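You operate a simulated robot arm through the tools that you are given. There is no shell and no other tool.

The job below is to be done with a simulated robot arm. You get a single attempt, and the scene is never put back.

TASK
Swap the rack's orange module for the green one and check the rack.
Fine: switch the rack off first and on again after; the old module goes on the mat, the new one in its slot. Set down upright: what you pick out.

Only the result counts: the job must be done as asked and must still hold three seconds after the hand-in. Knocking over, shifting, dropping, spilling or breaking anything else fails it.

THE ROBOT
A 6-joint arm with a two-finger parallel gripper, fixed in place. Base frame: the origin is at the foot of the arm, x ahead of it, y to its left, z up. Lengths are in m, angles in degrees, forces in N, time in s.
With the tool pointing down near the work surface it reaches from about 0.16 to 0.46 m from the base axis. Its first joint turns from -66.0 to 66.0 degrees. Payload 2.9 kg.
The tool frame sits at the grasp point between the pads (the TCP): z along the fingers, y along the line on which they close. The tips reach 0.03 m beyond it. Largest opening 0.11 m; finger width 0.02, thickness 0.01; the body of the gripper, 0.048 by 0.112 m, starts 0.055 m behind the TCP.
Orientation is that of the tool frame in the base frame, as a unit quaternion [w, x, y, z]. With the fingers straight down and closing along the base's y, the tool's x points along the base's -x, its y along +y and its z along -z.

THE INTERFACE
- The arm moves only by the tool move_arm. Its argument "moves" is text: rows parted by semicolons, each of 7 numbers parted by spaces: the shift along the tool's x, y, z in m, then the turn, a rotation vector about the tool's x, y, z in degrees, then the finger opening in m, from 0 to 0.11. In form: tx ty tz wx wy wz grip; .... A call has 1 to 20 rows; each row shifts and turns the commanded pose from where the row before left it, along the tool's axes as they then stand. Each row takes 0.2 s and may step no farther than 0.05 m and 8.6 degrees from the row before; otherwise, or with a gripper value out of range, the whole call is refused. Where a pose cannot be reached the arm comes as near as it can. A force on the tool above 40 N (or 10 N above the force at the start of the call, whichever is more), or a blocked arm, ends the call early, and 0.2 s more pass. The fingers move at their own pace (about 0.108 m/s each) and stop on an object; they squeeze with about 31 N. The grip force told is the motor's: it shows also when the fingers shut on nothing. Time passes only in rows, and 0.2 s behind the last, so rows that do not move let the fingers close. It gives the time, the measured TCP pose, the force on the tool (base axes), the opening and the grip force at its end, in the units of the frame above (readings bear some noise), with the torque about the TCP (base axes, N m) and any sound that the robot's microphone picked up, and new pictures: "show" is both (left out), scene, wrist or none.
- Cameras (640 x 400 px; columns grow to the right, rows downward): "scene" is fixed at [0.0787, 0.4441, 1.3921]; the picture's right is [-0.64, -0.77, 0.00], its down [-0.39, 0.32, -0.86] and it looks along [0.67, -0.55, -0.50] (base axes); focal length 313 px, centre (320, 200). "wrist" rides on the gripper at [0.072, 0.017, -0.103] in the tool frame; the picture's right is [-0.23, 0.97, 0.00], its down [-0.76, -0.18, -0.62] and it looks along [-0.61, -0.14, 0.78] (tool axes); focal length 222 px, centre (320, 200). There is no depth. A picture from a camera that has moved, and an enlarged one, comes with that camera's place and axes in the base frame and with its lens. The place of the scene camera against the robot may be out by one fixed shift of up to 0.012 m in any direction.
- enlarge(camera, box): a new picture of the part [left, top, right, bottom] of that camera's present view, enlarged. It takes no simulated time.
- job_done(): hands the job in; it is judged then, once.

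Places have to be worked out from the pictures, the camera data and where the tool is seen. Open the gripper and draw the arm clear of the work before you hand the job in, unless the task says otherwise.

The tools are called after "Emit:" by a JSON object that holds its "method" and its "body". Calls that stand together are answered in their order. move_arm: Moves the arm, as the interface text tells. Its arguments: {"type":"object","properties":{"moves":{"type":"string"},"show":{"type":"string","enum":["both","scene","wrist","none"]}},"required":["moves"]} The other tools are called the same way: enlarge (camera, box) takes an enlarged picture of a part of a camera's view; job_done () hands the job in.

At the start:

```text
time_s: 0.0
tool_pos: [0.3744, 0.1121, 1.192]
tcp_rot: [0.0, -0.002, 1.0, 0.001]
wrist_force: [0.3, -0.7, 0.3]
moment: [0.02, -0.02, 0.05]
finger_gap: 0.1097
grasp_force: 0.1
```

scene: 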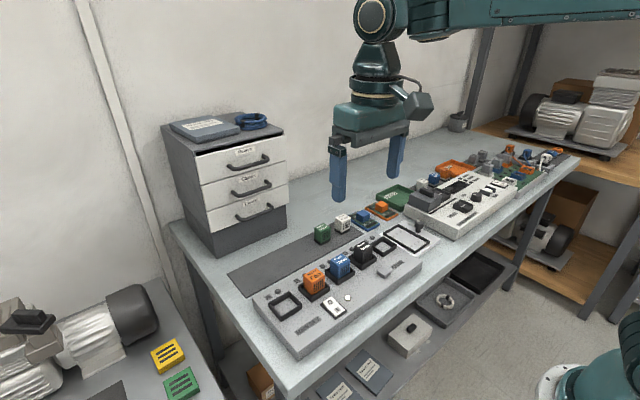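
wrist: 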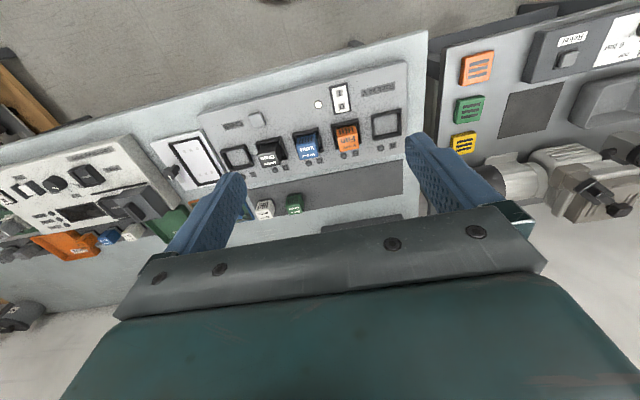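

I start by looking closely at the rack, the modules and the mat in both cameras.

Emit:
{"method": "enlarge", "body": {"camera": "scene", "box": [220, 170, 450, 340]}}

Emit:
{"method": "enlarge", "body": {"camera": "wrist", "box": [150, 60, 450, 240]}}

Emit:
{"method": "enlarge", "body": {"camera": "scene", "box": [360, 130, 600, 260]}}

```text
2.35 times, centred on (335, 255) of scene
camera zoom: at [0.0787, 0.4441, 1.3921], right [-0.64, -0.77, 0.0], down [-0.39, 0.32, -0.86], along [0.67, -0.55, -0.5], focal length 737 px, centre (285, 71)
```

zoom: 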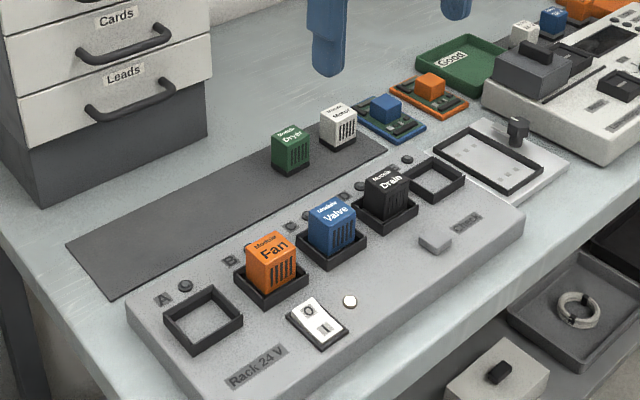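

```text
2.13 times, centred on (300, 150) of wrist
camera zoom: at [0.3017, 0.1294, 1.2939], right [0.23, 0.97, 0.0], down [0.76, -0.18, 0.62], along [0.61, -0.14, -0.78], focal length 474 px, centre (363, 307)
```

zoom: 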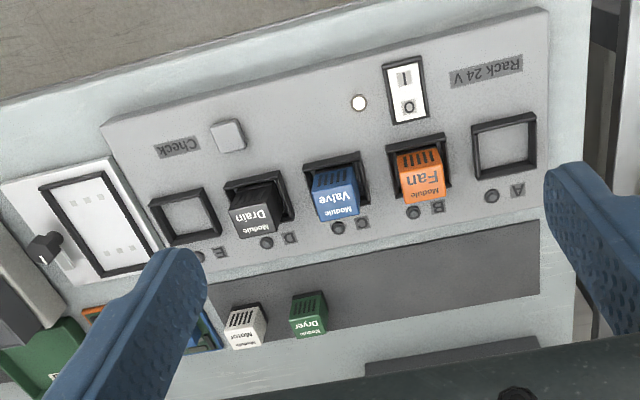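

```text
2.67 times, centred on (480, 195) of scene
camera zoom: at [0.0787, 0.4441, 1.3921], right [-0.64, -0.77, 0.0], down [-0.39, 0.32, -0.86], along [0.67, -0.55, -0.5], focal length 835 px, centre (-107, 213)
```

zoom: 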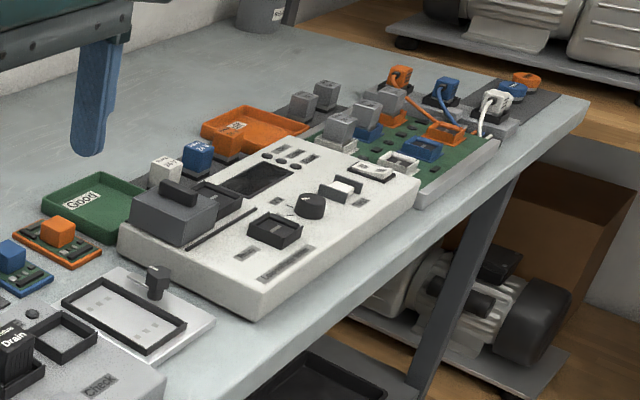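

The rack top is at about z 0.89–0.90. The fan module sits near (0.47, 0.14) with its top at about 0.92, and the green Dryer stands on the mat near (0.61, 0.0). I'll go down 0.1 m, still well above everything, for a closer look.

Emit:
{"method": "move_arm", "body": {"moves": "0 0 0.05 0 0 0 0.11; 0 0 0.05 0 0 0 0.11; 0 0 0 0 0 0 0.11"}}

```text
time_s: 0.8
tool_pos: [0.3741, 0.111, 1.0901]
tcp_rot: [0.0, 0.0, 1.0, 0.0]
wrist_force: [-0.3, -0.2, -0.5]
moment: [-0.01, -0.05, 0.0]
finger_gap: 0.1103
grasp_force: 0.0
camera wrist: at [0.3018, 0.1284, 1.1923], right [0.23, 0.97, 0.0], down [0.76, -0.18, 0.62], along [0.61, -0.14, -0.78], focal length 222 px, centre (320, 200)
```

scene: 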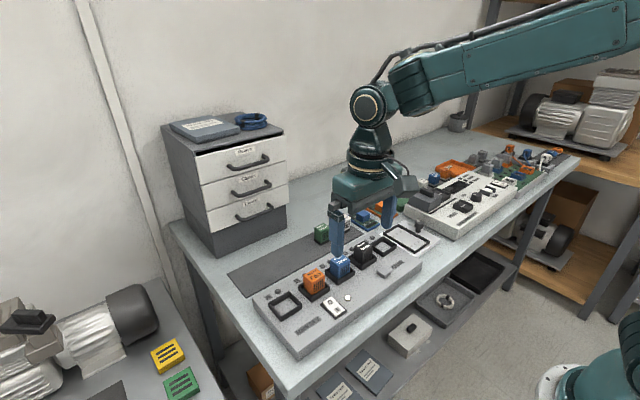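
wrist: 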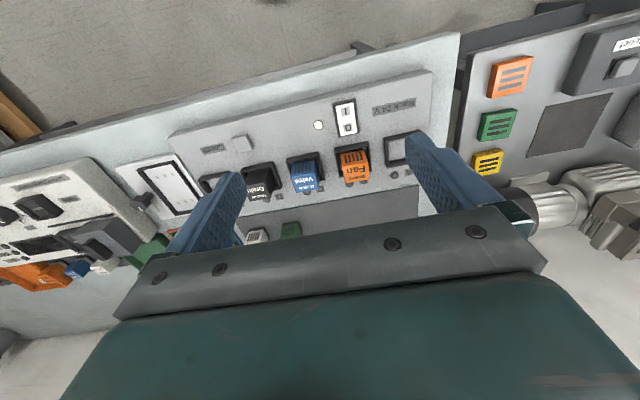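

The move tracked well. I'll zoom the wrist view to read the switch, the lamp and the module geometry.

Emit:
{"method": "enlarge", "body": {"camera": "wrist", "box": [280, 80, 440, 200]}}

Emit:
{"method": "enlarge", "body": {"camera": "scene", "box": [240, 240, 380, 340]}}

Emit:
{"method": "enlarge", "body": {"camera": "scene", "box": [290, 200, 430, 300]}}

```text
3.33 times, centred on (360, 140) of wrist
camera zoom: at [0.3018, 0.1284, 1.1923], right [0.23, 0.97, 0.0], down [0.76, -0.18, 0.62], along [0.61, -0.14, -0.78], focal length 740 px, centre (187, 400)
```

zoom: 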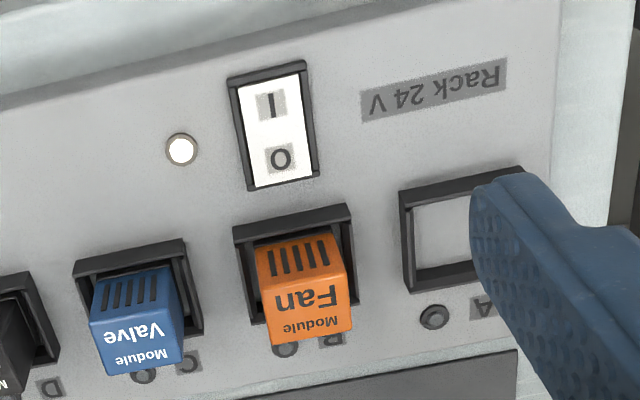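

```text
4.00 times, centred on (310, 290) of scene
camera zoom: at [0.0787, 0.4441, 1.3921], right [-0.64, -0.77, 0.0], down [-0.39, 0.32, -0.86], along [0.67, -0.55, -0.5], focal length 1253 px, centre (360, -160)
```

zoom: 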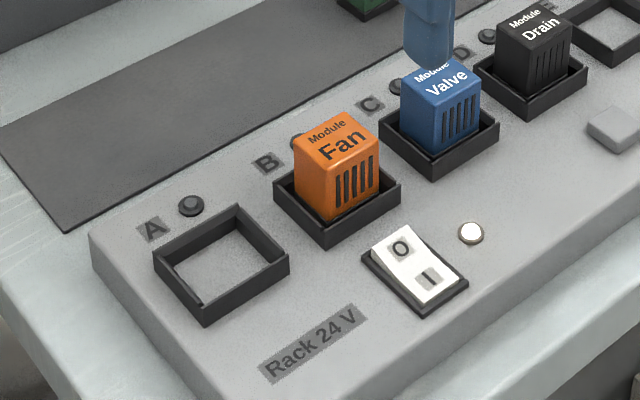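

```text
4.00 times, centred on (360, 250) of scene
camera zoom: at [0.0787, 0.4441, 1.3921], right [-0.64, -0.77, 0.0], down [-0.39, 0.32, -0.86], along [0.67, -0.55, -0.5], focal length 1253 px, centre (160, 0)
```

zoom: 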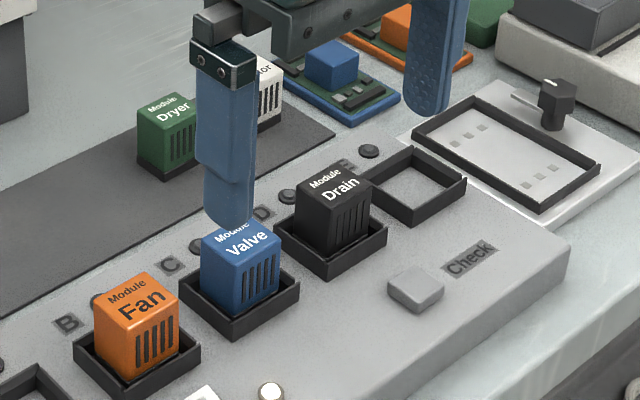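

The lamp beside the switch is lit and the rocker has its I side down, so the rack is on. The O half is at about (0.421, 0.141), the slot pitch is 0.071 along y, and slot B is centred near (0.468, 0.141). I'll close the fingers and hover over the O half.

Emit:
{"method": "move_arm", "body": {"moves": "-0.024 0.015 0 0 0 0 0.05; -0.023 0.015 0 0 0 0 0; 0 0 0.04 0 0 0 0; 0 0 0.04 0 0 0 0; 0 0 0.03 0 0 0 0; 0 0 0 0 0 0 0; 0 0 0 0 0 0 0"}}

Emit:
{"method": "enlarge", "body": {"camera": "wrist", "box": [220, 50, 460, 200]}}

Emit:
{"method": "enlarge", "body": {"camera": "scene", "box": [270, 220, 410, 320]}}

```text
time_s: 2.4
tool_pos: [0.4212, 0.141, 0.9798]
tcp_rot: [0.0, 0.0, 1.0, 0.0]
wrist_force: [-0.1, 0.6, -0.4]
moment: [0.0, 0.02, 0.01]
finger_gap: 0.0002
grasp_force: 30.9
camera wrist: at [0.3485, 0.1595, 1.0827], right [0.23, 0.97, 0.0], down [0.76, -0.18, 0.62], along [0.61, -0.14, -0.78], focal length 222 px, centre (320, 200)
```

scene: 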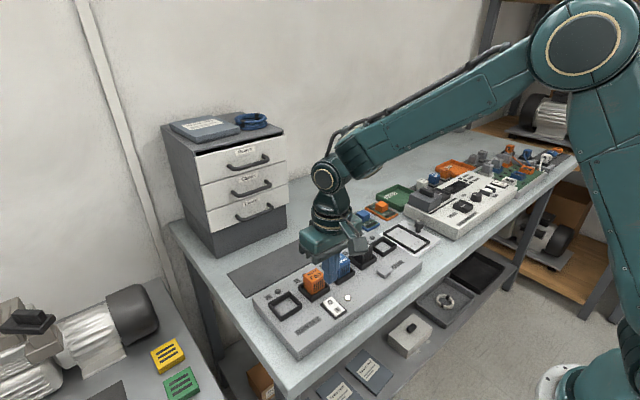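
wrist: 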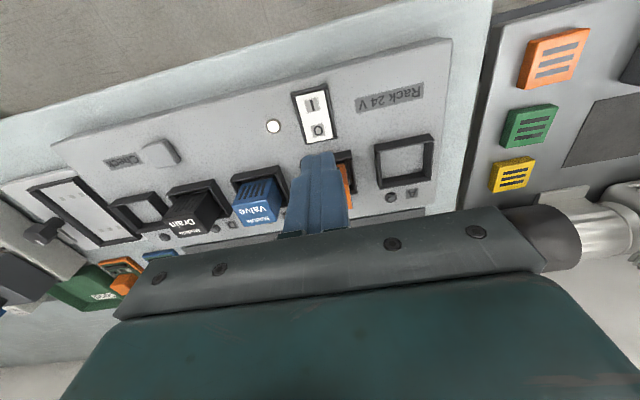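

```text
2.67 times, centred on (340, 125) of wrist
camera zoom: at [0.3485, 0.1595, 1.0827], right [0.23, 0.97, 0.0], down [0.76, -0.18, 0.62], along [0.61, -0.14, -0.78], focal length 592 px, centre (267, 400)
```

zoom: 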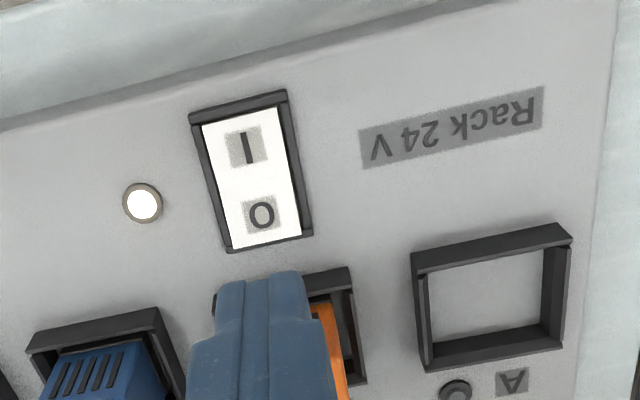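

```text
4.00 times, centred on (340, 270) of scene
camera zoom: at [0.0787, 0.4441, 1.3921], right [-0.64, -0.77, 0.0], down [-0.39, 0.32, -0.86], along [0.67, -0.55, -0.5], focal length 1253 px, centre (240, -80)
```

zoom: 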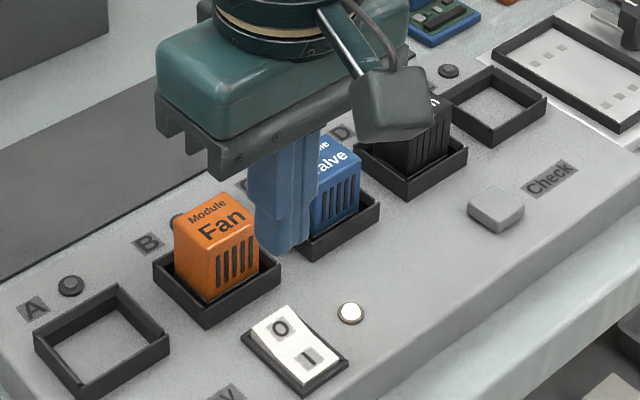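

Two wrist views put the O label at (0.421, 0.141, 0.891). The tool is directly above it, so I descend in small steps and press.

Emit:
{"method": "move_arm", "body": {"moves": "0 0 0.025 0 0 0 0; 0 0 0.02 0 0 0 0; 0 0 0.005 0 0 0 0; 0 0 0.003 0 0 0 0; 0 0 0.003 0 0 0 0; 0 0 0 0 0 0 0", "show": "wrist"}}

Emit:
{"method": "enlarge", "body": {"camera": "wrist", "box": [240, 60, 440, 200]}}

Emit:
{"method": "enlarge", "body": {"camera": "scene", "box": [290, 240, 390, 320]}}

```text
time_s: 3.8
tool_pos: [0.4221, 0.1414, 0.9253]
tcp_rot: [-0.001, 0.0, 1.0, 0.0]
wrist_force: [0.1, 0.1, -0.4]
moment: [0.0, 0.02, 0.06]
finger_gap: 0.0
grasp_force: 30.6
camera wrist: at [0.3486, 0.1594, 1.0275], right [0.23, 0.97, 0.0], down [0.76, -0.18, 0.62], along [0.61, -0.14, -0.78], focal length 222 px, centre (320, 200)
```

wrist: 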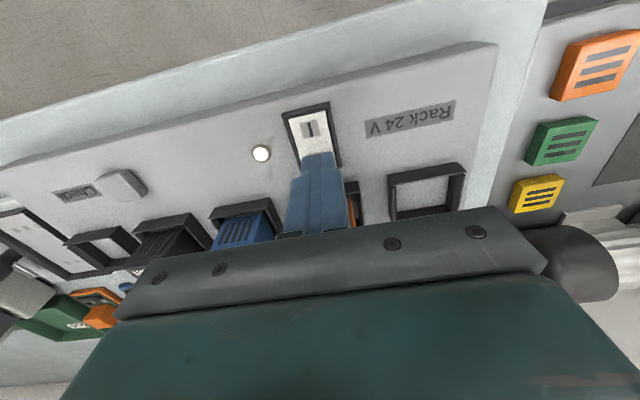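

```text
2.86 times, centred on (340, 130) of wrist
camera zoom: at [0.3486, 0.1594, 1.0275], right [0.23, 0.97, 0.0], down [0.76, -0.18, 0.62], along [0.61, -0.14, -0.78], focal length 635 px, centre (263, 400)
```

zoom: 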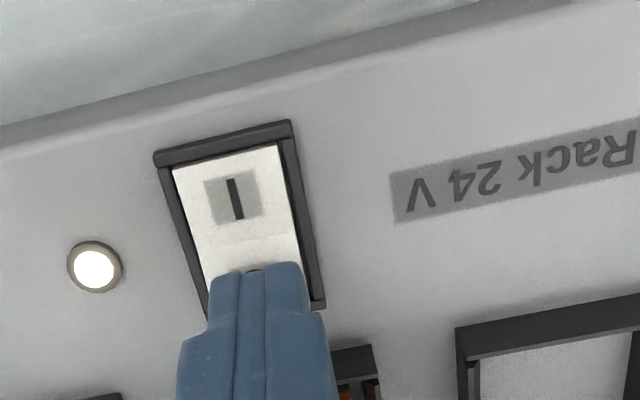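

```text
5.00 times, centred on (340, 280) of scene
camera zoom: at [0.0787, 0.4441, 1.3921], right [-0.64, -0.77, 0.0], down [-0.39, 0.32, -0.86], along [0.67, -0.55, -0.5], focal length 1566 px, centre (220, -200)
```

zoom: 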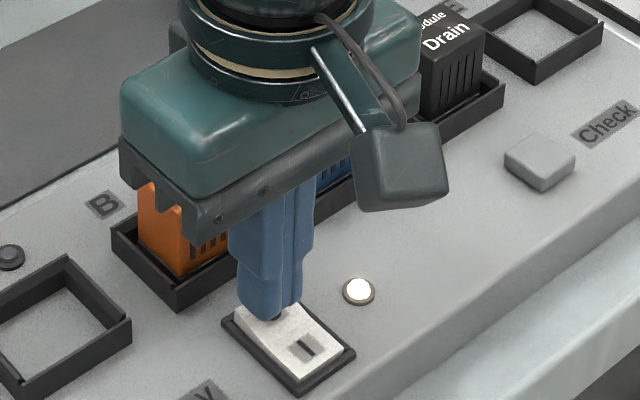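

The tip is just above the O half with no force yet. I'll press in 2 mm steps and watch for the click and the lamp.

Emit:
{"method": "move_arm", "body": {"moves": "0 0 0.002 0 0 0 0; 0 0 0.002 0 0 0 0; 0 0 0.002 0 0 0 0; 0 0 0 0 0 0 0", "show": "wrist"}}

Emit:
{"method": "enlarge", "body": {"camera": "wrist", "box": [240, 60, 440, 200]}}

```text
time_s: 4.8
tool_pos: [0.4217, 0.1419, 0.9193]
tcp_rot: [0.0, 0.001, 1.0, 0.0]
wrist_force: [0.8, 0.2, 1.3]
moment: [0.02, -0.02, 0.01]
finger_gap: 0.0
grasp_force: 30.9
camera wrist: at [0.349, 0.1596, 1.0216], right [0.23, 0.97, 0.0], down [0.76, -0.18, 0.62], along [0.61, -0.14, -0.78], focal length 222 px, centre (320, 200)
```

wrist: 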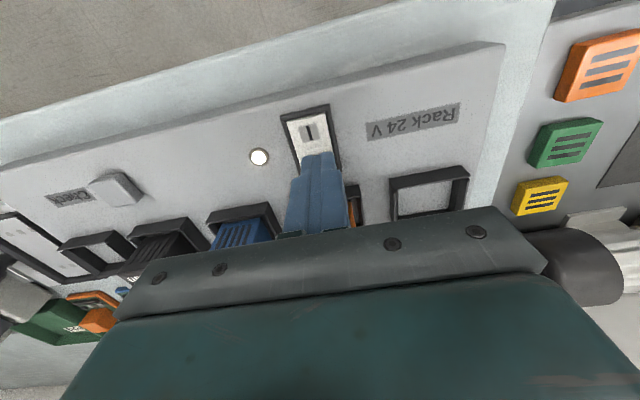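

```text
2.86 times, centred on (340, 130) of wrist
camera zoom: at [0.349, 0.1596, 1.0216], right [0.23, 0.97, 0.0], down [0.76, -0.18, 0.62], along [0.61, -0.14, -0.78], focal length 635 px, centre (263, 400)
```

zoom: 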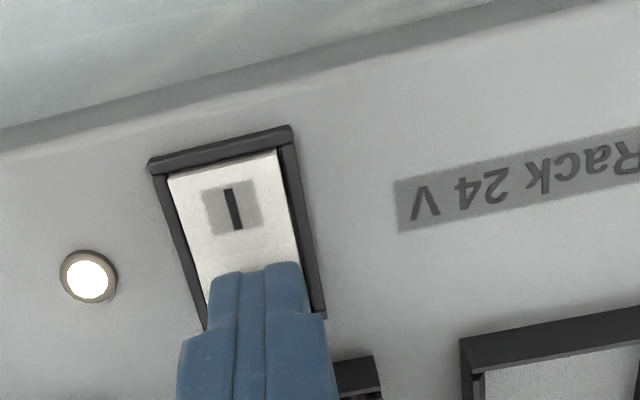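

Contact has begun at about 1.3 N with the tip at z≈0.889. I keep pressing gently.

Emit:
{"method": "move_arm", "body": {"moves": "0 0 0.0015 0 0 0 0; 0 0 0.0015 0 0 0 0; 0 0 0.0015 0 0 0 0; 0 0 0 0 0 0 0", "show": "wrist"}}

Emit:
{"method": "enlarge", "body": {"camera": "wrist", "box": [240, 60, 440, 200]}}

```text
time_s: 5.8
tool_pos: [0.4241, 0.1409, 0.9177]
tcp_rot: [0.002, 0.0, 1.0, 0.001]
wrist_force: [-0.2, -0.7, 3.5]
moment: [0.0, 0.05, -0.01]
finger_gap: 0.0003
grasp_force: 30.8
stopped in row 4: the force on the tool passed its limit at 42 N (the readings are from after the stop); the commanded pose is now the measured one
camera wrist: at [0.3494, 0.1597, 1.0197], right [0.23, 0.97, 0.0], down [0.76, -0.18, 0.63], along [0.61, -0.14, -0.78], focal length 222 px, centre (320, 200)
```

wrist: 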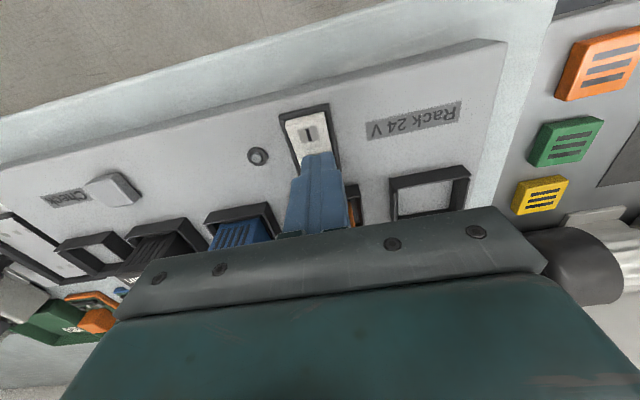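

```text
2.86 times, centred on (340, 130) of wrist
camera zoom: at [0.3494, 0.1597, 1.0197], right [0.23, 0.97, 0.0], down [0.76, -0.18, 0.63], along [0.61, -0.14, -0.78], focal length 635 px, centre (263, 400)
```

zoom: 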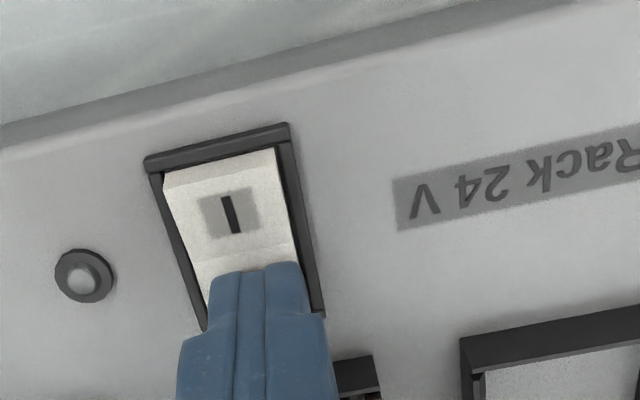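

The lamp went dark and the I side rose, so the rack is off. I lift away and go forward at a safe height, to look at the mat and the Dryer and test the reach.

Emit:
{"method": "move_arm", "body": {"moves": "0 0 -0.03 0 0 0 0; 0 0 -0.05 0 0 0 0; 0 0 -0.05 0 0 0 0; 0 0 -0.03 0 0 0 0; -0.04 -0.03 0 0 0 0 0.05; -0.04 -0.03 0 0 0 0 0.11; 0 0 0 0 0 0 0.11; 0 0 0 0 0 0 0.11"}}

Emit:
{"method": "enlarge", "body": {"camera": "wrist", "box": [150, 80, 480, 240]}}

```text
time_s: 7.6
tool_pos: [0.5017, 0.0796, 1.078]
tcp_rot: [0.002, 0.0, 1.0, 0.001]
wrist_force: [-0.1, 0.1, 0.2]
moment: [-0.01, -0.03, -0.02]
finger_gap: 0.11
grasp_force: 0.0
camera wrist: at [0.4282, 0.0974, 1.1798], right [0.23, 0.97, 0.0], down [0.76, -0.18, 0.63], along [0.61, -0.14, -0.78], focal length 222 px, centre (320, 200)
```

scene: 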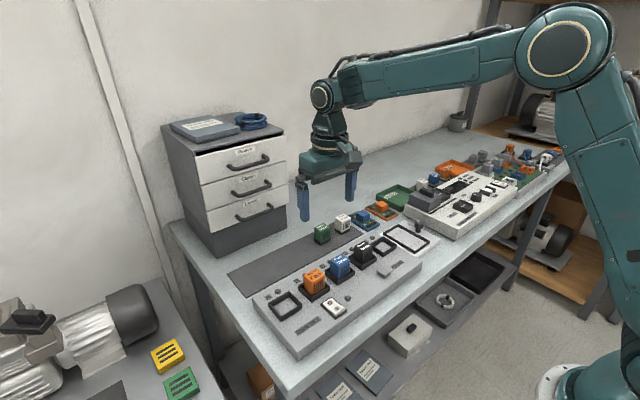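
wrist: 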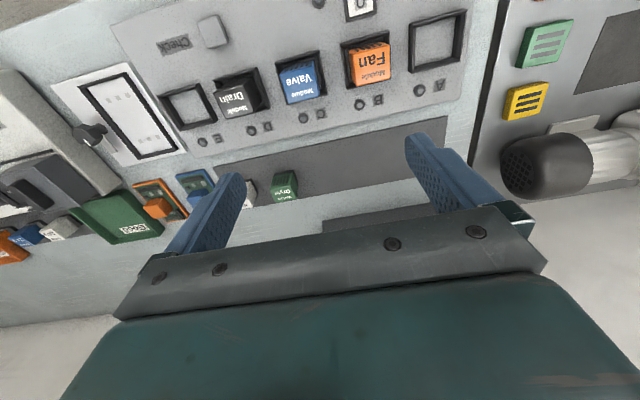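

```text
1.94 times, centred on (315, 160) of wrist
camera zoom: at [0.4282, 0.0974, 1.1798], right [0.23, 0.97, 0.0], down [0.76, -0.18, 0.63], along [0.61, -0.14, -0.78], focal length 431 px, centre (330, 278)
```

zoom: 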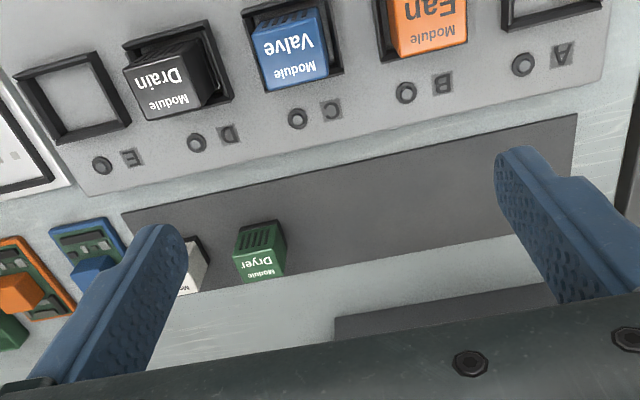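

The reach to x=0.50 is fine. I move closer to the Dryer for a better fix, staying above everything.

Emit:
{"method": "move_arm", "body": {"moves": "-0.03 -0.03 0 0 0 0 0.11; -0.03 -0.03 0 0 0 0 0.11; 0 -0.02 0.03 0 0 0 0.11; 0 0 0.03 0 0 0 0.11; 0 0 0 0 0 0 0.11"}}

Emit:
{"method": "enlarge", "body": {"camera": "wrist", "box": [200, 60, 460, 220]}}

Emit:
{"method": "enlarge", "body": {"camera": "scene", "box": [290, 180, 430, 280]}}

```text
time_s: 8.8
tool_pos: [0.5624, 0.0009, 1.018]
tcp_rot: [0.002, 0.0, 1.0, 0.002]
wrist_force: [0.2, -0.1, 0.1]
moment: [0.02, -0.02, 0.02]
finger_gap: 0.11
grasp_force: 0.1
camera wrist: at [0.4888, 0.0185, 1.1197], right [0.23, 0.97, 0.0], down [0.76, -0.18, 0.63], along [0.61, -0.14, -0.78], focal length 222 px, centre (320, 200)
```

scene: 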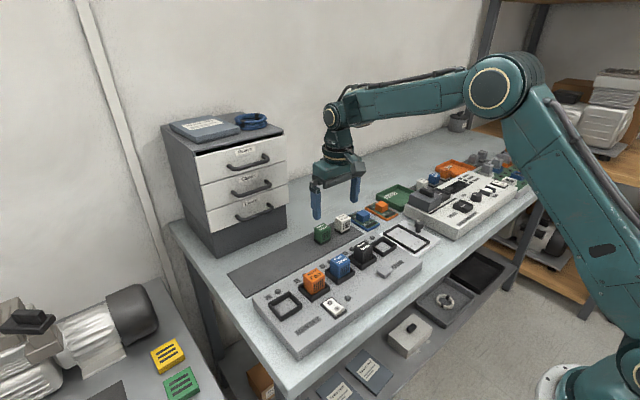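
wrist: 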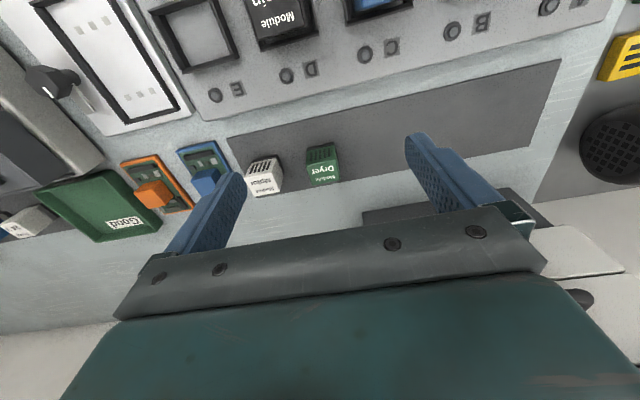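

```text
2.46 times, centred on (330, 140) of wrist
camera zoom: at [0.4888, 0.0185, 1.1197], right [0.23, 0.97, 0.0], down [0.76, -0.18, 0.63], along [0.61, -0.14, -0.78], focal length 547 px, centre (295, 348)
```

zoom: 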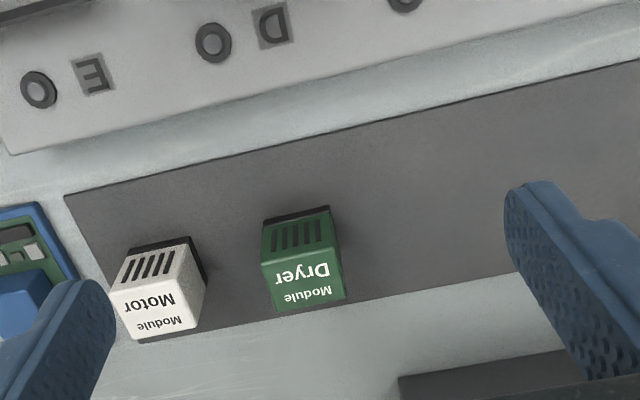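

```text
4.00 times, centred on (360, 230) of scene
camera zoom: at [0.0787, 0.4441, 1.3921], right [-0.64, -0.77, 0.0], down [-0.39, 0.32, -0.86], along [0.67, -0.55, -0.5], focal length 1253 px, centre (160, 80)
```

zoom: 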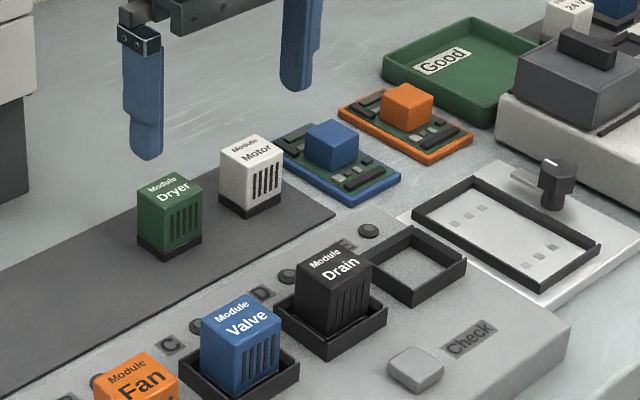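

The Dryer top is at z≈0.890, about 0.036 m wide, centred near (0.624, -0.008). The mat spans x 0.574–0.674 and y -0.12–0.25. Next I hover over the Fan in slot B to fix its height and position.

Emit:
{"method": "move_arm", "body": {"moves": "0.0236 0.035 0 0 0 0 0.11; 0.0236 0.035 0 0 0 0 0.11; 0.0236 0.035 0 0 0 0 0.11; 0.0236 0.035 0 0 0 0 0.11; 0 0 0.015 0 0 0 0.11; 0 0 0 0 0 0 0.11"}}

Emit:
{"method": "enlarge", "body": {"camera": "wrist", "box": [220, 50, 420, 190]}}

Emit:
{"method": "enlarge", "body": {"camera": "scene", "box": [260, 220, 400, 320]}}

```text
time_s: 10.2
tool_pos: [0.4681, 0.1425, 1.0029]
tcp_rot: [0.003, 0.0, 1.0, 0.001]
wrist_force: [-0.6, 0.4, 0.2]
moment: [0.01, 0.0, -0.01]
finger_gap: 0.1098
grasp_force: 0.0
camera wrist: at [0.3948, 0.1598, 1.1048], right [0.23, 0.97, 0.0], down [0.76, -0.18, 0.63], along [0.61, -0.14, -0.78], focal length 222 px, centre (320, 200)
```

scene: 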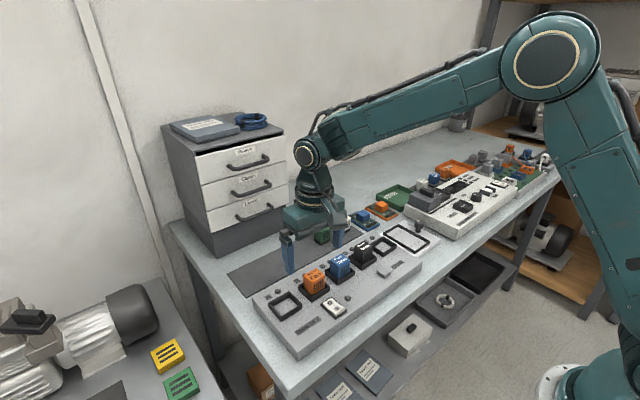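
wrist: 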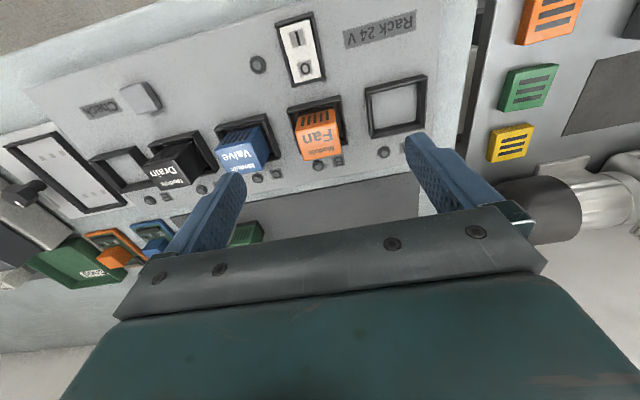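

```text
2.86 times, centred on (320, 120) of wrist
camera zoom: at [0.3948, 0.1598, 1.1048], right [0.23, 0.97, 0.0], down [0.76, -0.18, 0.63], along [0.61, -0.14, -0.78], focal length 635 px, centre (320, 429)
```

zoom: 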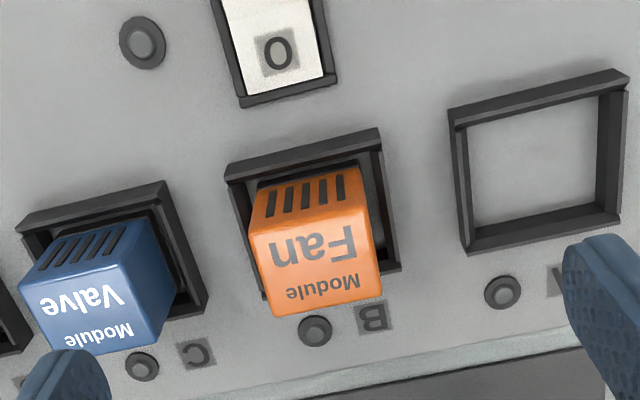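

```text
4.00 times, centred on (330, 270) of scene
camera zoom: at [0.0786, 0.4441, 1.3921], right [-0.64, -0.77, 0.0], down [-0.39, 0.32, -0.86], along [0.67, -0.55, -0.5], focal length 1253 px, centre (280, -80)
```

zoom: 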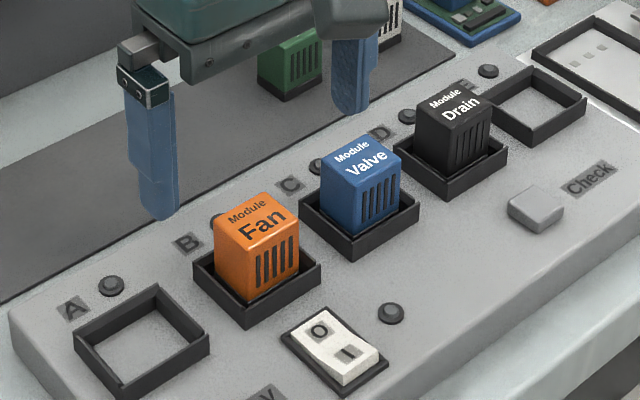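

The Fan top is at z≈0.924, centred near (0.4705, 0.141), and the frame spans y 0.119–0.167. I descend straddling it with a 0.07 opening, keeping the tips just above the frame rim.

Emit:
{"method": "move_arm", "body": {"moves": "-0.0024 -0.001 0.02 0 0 0 0.07; 0 0 0.02 0 0 0 0.07; 0 0 0.02 0 0 0 0.07; 0 0 0.01 0 0 0 0.07; 0 0 0 0 0 0 0.07"}}

Emit:
{"method": "enlarge", "body": {"camera": "wrist", "box": [220, 100, 420, 240]}}

Emit:
{"method": "enlarge", "body": {"camera": "scene", "box": [260, 230, 380, 320]}}

```text
time_s: 11.4
tool_pos: [0.4717, 0.1409, 0.9318]
tcp_rot: [0.001, 0.0, 1.0, 0.001]
wrist_force: [0.0, 0.6, -0.1]
moment: [-0.04, -0.02, -0.02]
finger_gap: 0.07
grasp_force: 0.1
camera wrist: at [0.3978, 0.1585, 1.0342], right [0.23, 0.97, 0.0], down [0.76, -0.18, 0.63], along [0.61, -0.14, -0.78], focal length 222 px, centre (320, 200)
```

scene: 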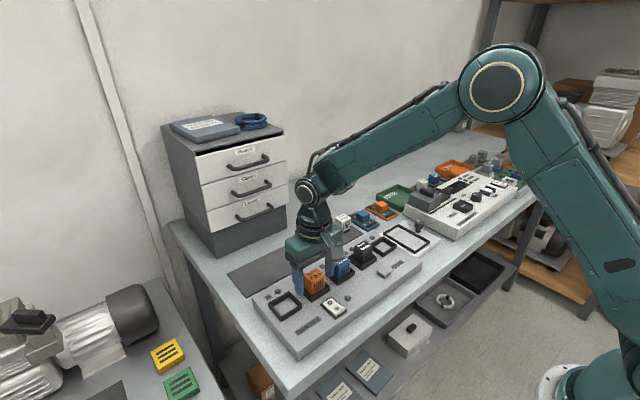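
wrist: 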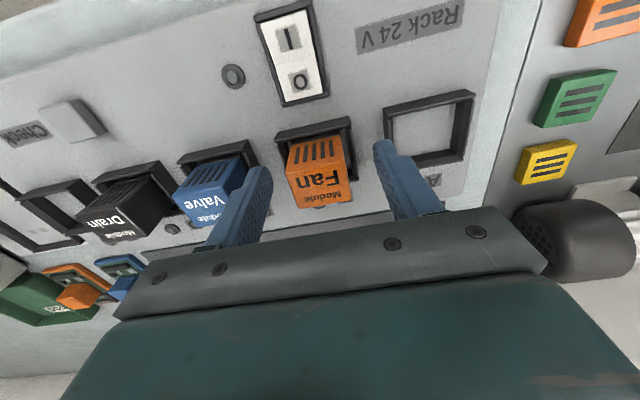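

```text
2.86 times, centred on (320, 170) of wrist
camera zoom: at [0.3978, 0.1585, 1.0342], right [0.23, 0.97, 0.0], down [0.76, -0.18, 0.63], along [0.61, -0.14, -0.78], focal length 635 px, centre (320, 286)
```

zoom: 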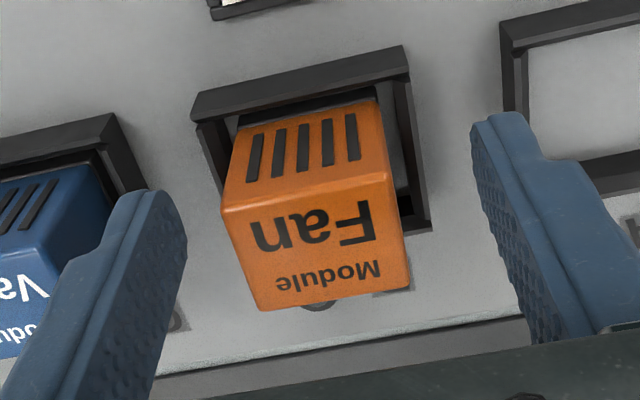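

```text
4.44 times, centred on (320, 275) of scene
camera zoom: at [0.0787, 0.4441, 1.3921], right [-0.64, -0.77, 0.0], down [-0.39, 0.32, -0.86], along [0.67, -0.55, -0.5], focal length 1392 px, centre (320, -133)
```

zoom: 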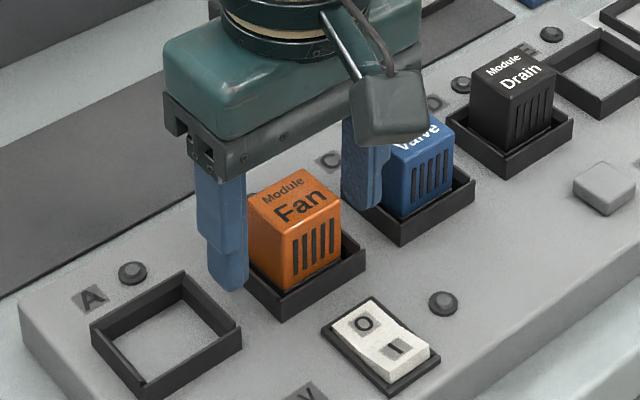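

In this close view the Fan top spans x 0.460–0.4885 and y 0.124–0.158, and the frame rim is only at z≈0.88. I shift 2 mm forward, lower 12 mm, and close.

Emit:
{"method": "move_arm", "body": {"moves": "-0.0025 0 0.006 0 0 0 0.06; 0 0 0.006 0 0 0 0.06; 0 0 0 0 0 0 0.03; 0 0 0 0 0 0 0.025; 0 0 0 0 0 0 0.02; 0 0 0 0 0 0 0.02"}}

Emit:
{"method": "enlarge", "body": {"camera": "wrist", "box": [220, 100, 420, 240]}}

Emit:
{"method": "enlarge", "body": {"camera": "scene", "box": [260, 230, 380, 320]}}

```text
time_s: 12.8
tool_pos: [0.4746, 0.1409, 0.9223]
tcp_rot: [0.003, 0.002, 1.0, 0.0]
wrist_force: [-1.9, -14.6, 10.7]
moment: [-0.92, 0.48, 0.19]
finger_gap: 0.0516
grasp_force: 44.5
camera wrist: at [0.4002, 0.1577, 1.023], right [0.23, 0.97, 0.0], down [0.76, -0.18, 0.63], along [0.61, -0.14, -0.78], focal length 222 px, centre (320, 200)
```

scene: 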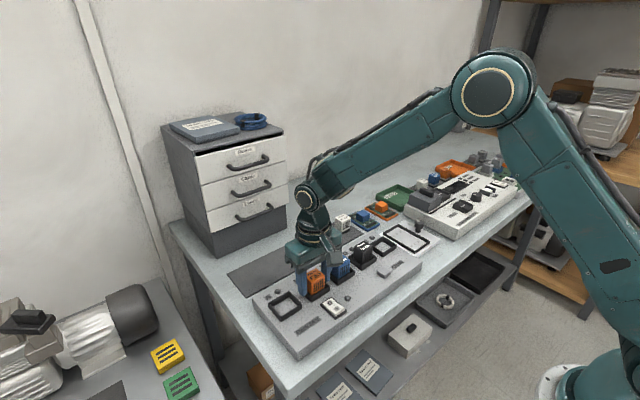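
wrist: 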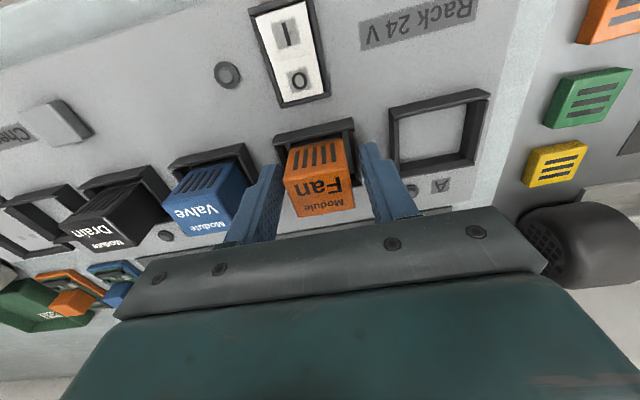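

```text
2.86 times, centred on (320, 170) of wrist
camera zoom: at [0.4002, 0.1577, 1.023], right [0.23, 0.97, 0.0], down [0.76, -0.18, 0.63], along [0.61, -0.14, -0.78], focal length 635 px, centre (320, 286)
```

zoom: 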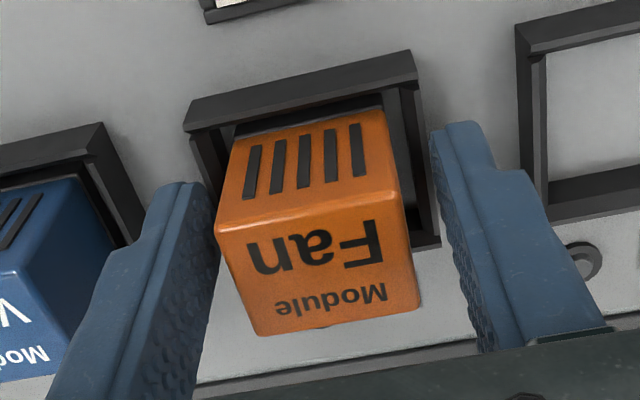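

```text
4.44 times, centred on (320, 275) of scene
camera zoom: at [0.0785, 0.4437, 1.3923], right [-0.64, -0.77, 0.0], down [-0.39, 0.32, -0.86], along [0.67, -0.55, -0.5], focal length 1392 px, centre (320, -133)
```

zoom: 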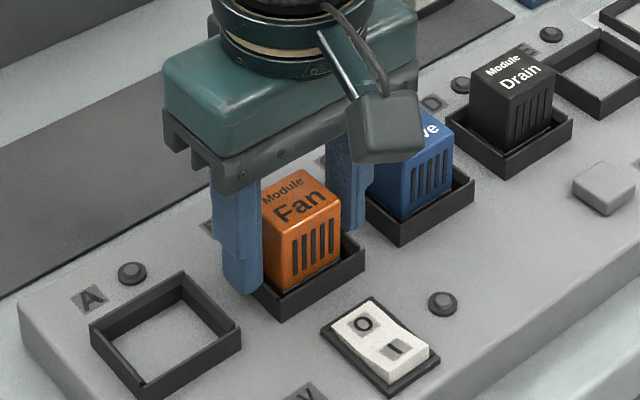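

The fingers stopped at 0.0516 m on the frame walls, so the rim is higher than I judged. I reopen at once, rise about 9 mm and look before closing again.

Emit:
{"method": "move_arm", "body": {"moves": "0 0 0 0 0 0 0.062; 0 0 0 0 0 0 0.062; 0 0 -0.01 0 0 0 0.062; 0 0 0 0 0 0 0.062; 0 0 0 0 0 0 0.062"}}

Emit:
{"method": "enlarge", "body": {"camera": "wrist", "box": [220, 100, 420, 240]}}

Emit:
{"method": "enlarge", "body": {"camera": "scene", "box": [260, 230, 380, 320]}}

```text
time_s: 14.0
tool_pos: [0.4729, 0.141, 0.9317]
tcp_rot: [0.002, -0.001, 1.0, 0.001]
wrist_force: [-0.8, 0.0, -0.3]
moment: [0.0, 0.01, 0.0]
finger_gap: 0.062
grasp_force: 0.0
camera wrist: at [0.3999, 0.1585, 1.0329], right [0.23, 0.97, 0.0], down [0.76, -0.18, 0.63], along [0.61, -0.14, -0.78], focal length 222 px, centre (320, 200)
```

scene: 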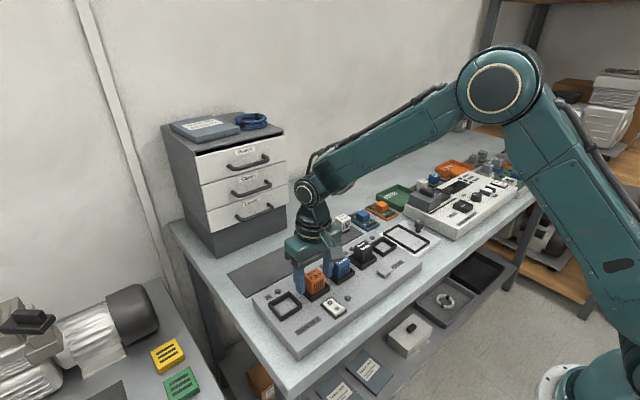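
wrist: 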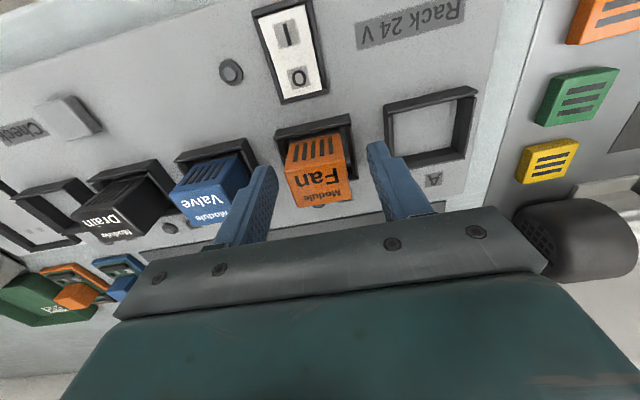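

```text
2.86 times, centred on (320, 170) of wrist
camera zoom: at [0.3999, 0.1585, 1.0329], right [0.23, 0.97, 0.0], down [0.76, -0.18, 0.63], along [0.61, -0.14, -0.78], focal length 635 px, centre (320, 286)
```

zoom: 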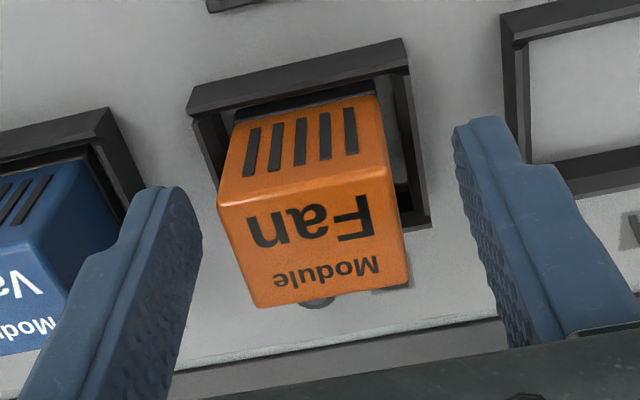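

```text
4.44 times, centred on (320, 275) of scene
camera zoom: at [0.0787, 0.4441, 1.3921], right [-0.64, -0.77, 0.0], down [-0.39, 0.32, -0.86], along [0.67, -0.55, -0.5], focal length 1392 px, centre (320, -133)
```

zoom: 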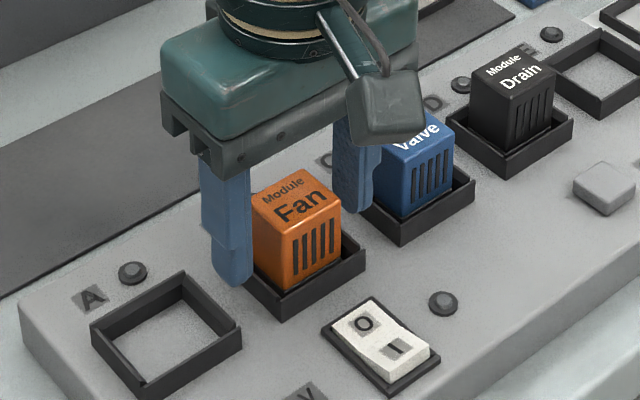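

The rack did not move: slot A and the switch sit at the same pixels as before. The tips are now about 1 cm above the rim and overlap the module by about 2 cm, so I close in stages.

Emit:
{"method": "move_arm", "body": {"moves": "-0.001 0 0 0 0 0 0.05; 0 0 0 0 0 0 0.042; 0 0 0 0 0 0 0.036; 0 0 0 0 0 0 0.03; 0 0 0 0 0 0 0.03"}}

Emit:
{"method": "enlarge", "body": {"camera": "wrist", "box": [220, 100, 420, 240]}}

```text
time_s: 15.2
tool_pos: [0.4735, 0.1408, 0.9324]
tcp_rot: [0.002, 0.0, 1.0, 0.001]
wrist_force: [1.0, -0.7, 1.4]
moment: [-0.03, -0.02, -0.01]
finger_gap: 0.0349
grasp_force: 31.1
camera wrist: at [0.401, 0.1586, 1.0329], right [0.23, 0.97, 0.0], down [0.76, -0.18, 0.63], along [0.61, -0.14, -0.78], focal length 222 px, centre (320, 200)
```

scene: 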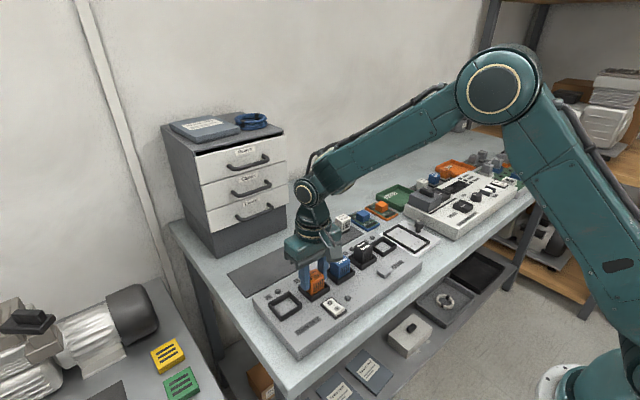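
wrist: 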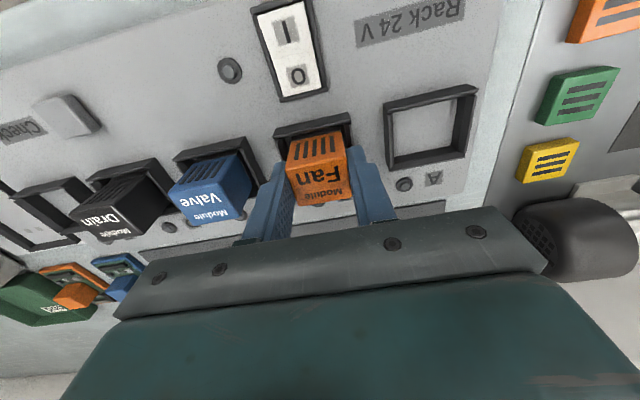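

```text
2.86 times, centred on (320, 170) of wrist
camera zoom: at [0.401, 0.1586, 1.0329], right [0.23, 0.97, 0.0], down [0.76, -0.18, 0.63], along [0.61, -0.14, -0.78], focal length 635 px, centre (320, 286)
```

zoom: 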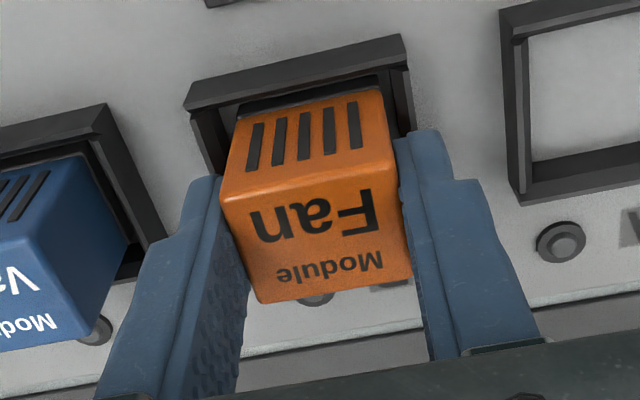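

The grip is firm at 0.0349 m. The seated TCP reads about (0.4735, 0.141, 0.932), which I'll use as the reference for the Dryer. Now I pull straight up slowly.

Emit:
{"method": "move_arm", "body": {"moves": "0 0 -0.005 0 0 0 0.03; 0 0 -0.01 0 0 0 0.03; 0 0 -0.015 0 0 0 0.03; 0 0 -0.02 0 0 0 0.03; 0 0 -0.03 0 0 0 0.03; 0 0 0 0 0 0 0.03"}}

Emit:
{"method": "enlarge", "body": {"camera": "wrist", "box": [220, 100, 420, 240]}}

Emit:
{"method": "enlarge", "body": {"camera": "scene", "box": [240, 200, 400, 320]}}

```text
time_s: 16.6
tool_pos: [0.4744, 0.1403, 1.0108]
tcp_rot: [0.002, 0.001, 1.0, 0.002]
wrist_force: [-0.2, 0.7, 0.1]
moment: [0.01, 0.0, -0.01]
finger_gap: 0.0353
grasp_force: 31.1
camera wrist: at [0.401, 0.1581, 1.1128], right [0.23, 0.97, 0.0], down [0.76, -0.18, 0.63], along [0.61, -0.14, -0.78], focal length 222 px, centre (320, 200)
```

scene: 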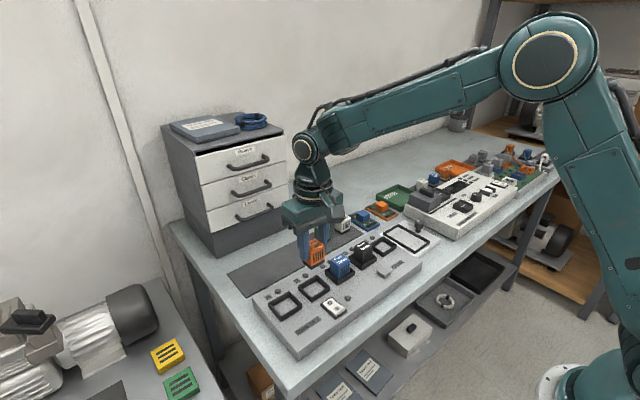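
wrist: 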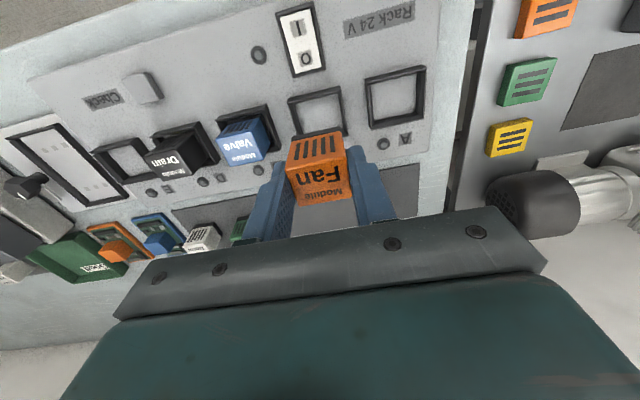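

```text
2.86 times, centred on (320, 170) of wrist
camera zoom: at [0.401, 0.1581, 1.1128], right [0.23, 0.97, 0.0], down [0.76, -0.18, 0.63], along [0.61, -0.14, -0.78], focal length 635 px, centre (320, 286)
```

zoom: 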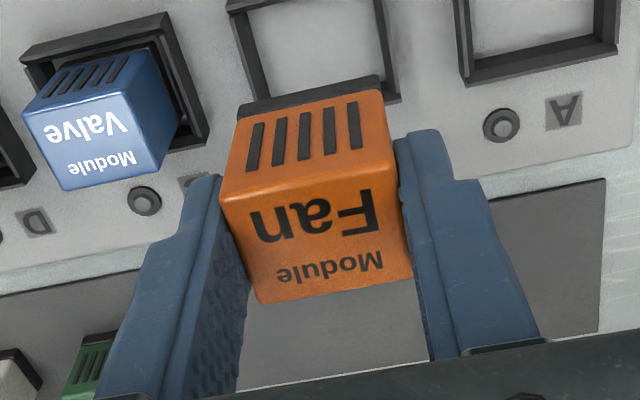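

```text
3.33 times, centred on (320, 260) of scene
camera zoom: at [0.0787, 0.4441, 1.3921], right [-0.64, -0.77, 0.0], down [-0.39, 0.32, -0.86], along [0.67, -0.55, -0.5], focal length 1044 px, centre (320, 0)
```

zoom: 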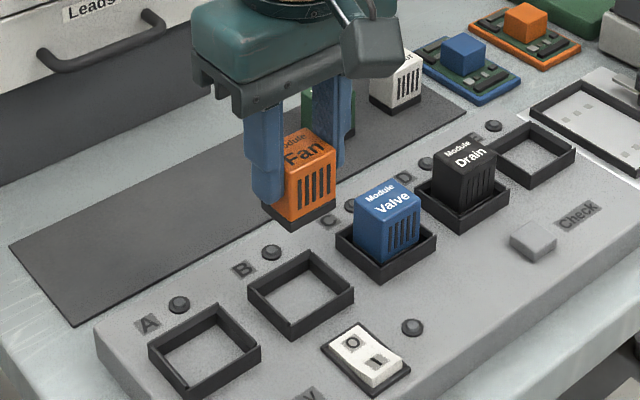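

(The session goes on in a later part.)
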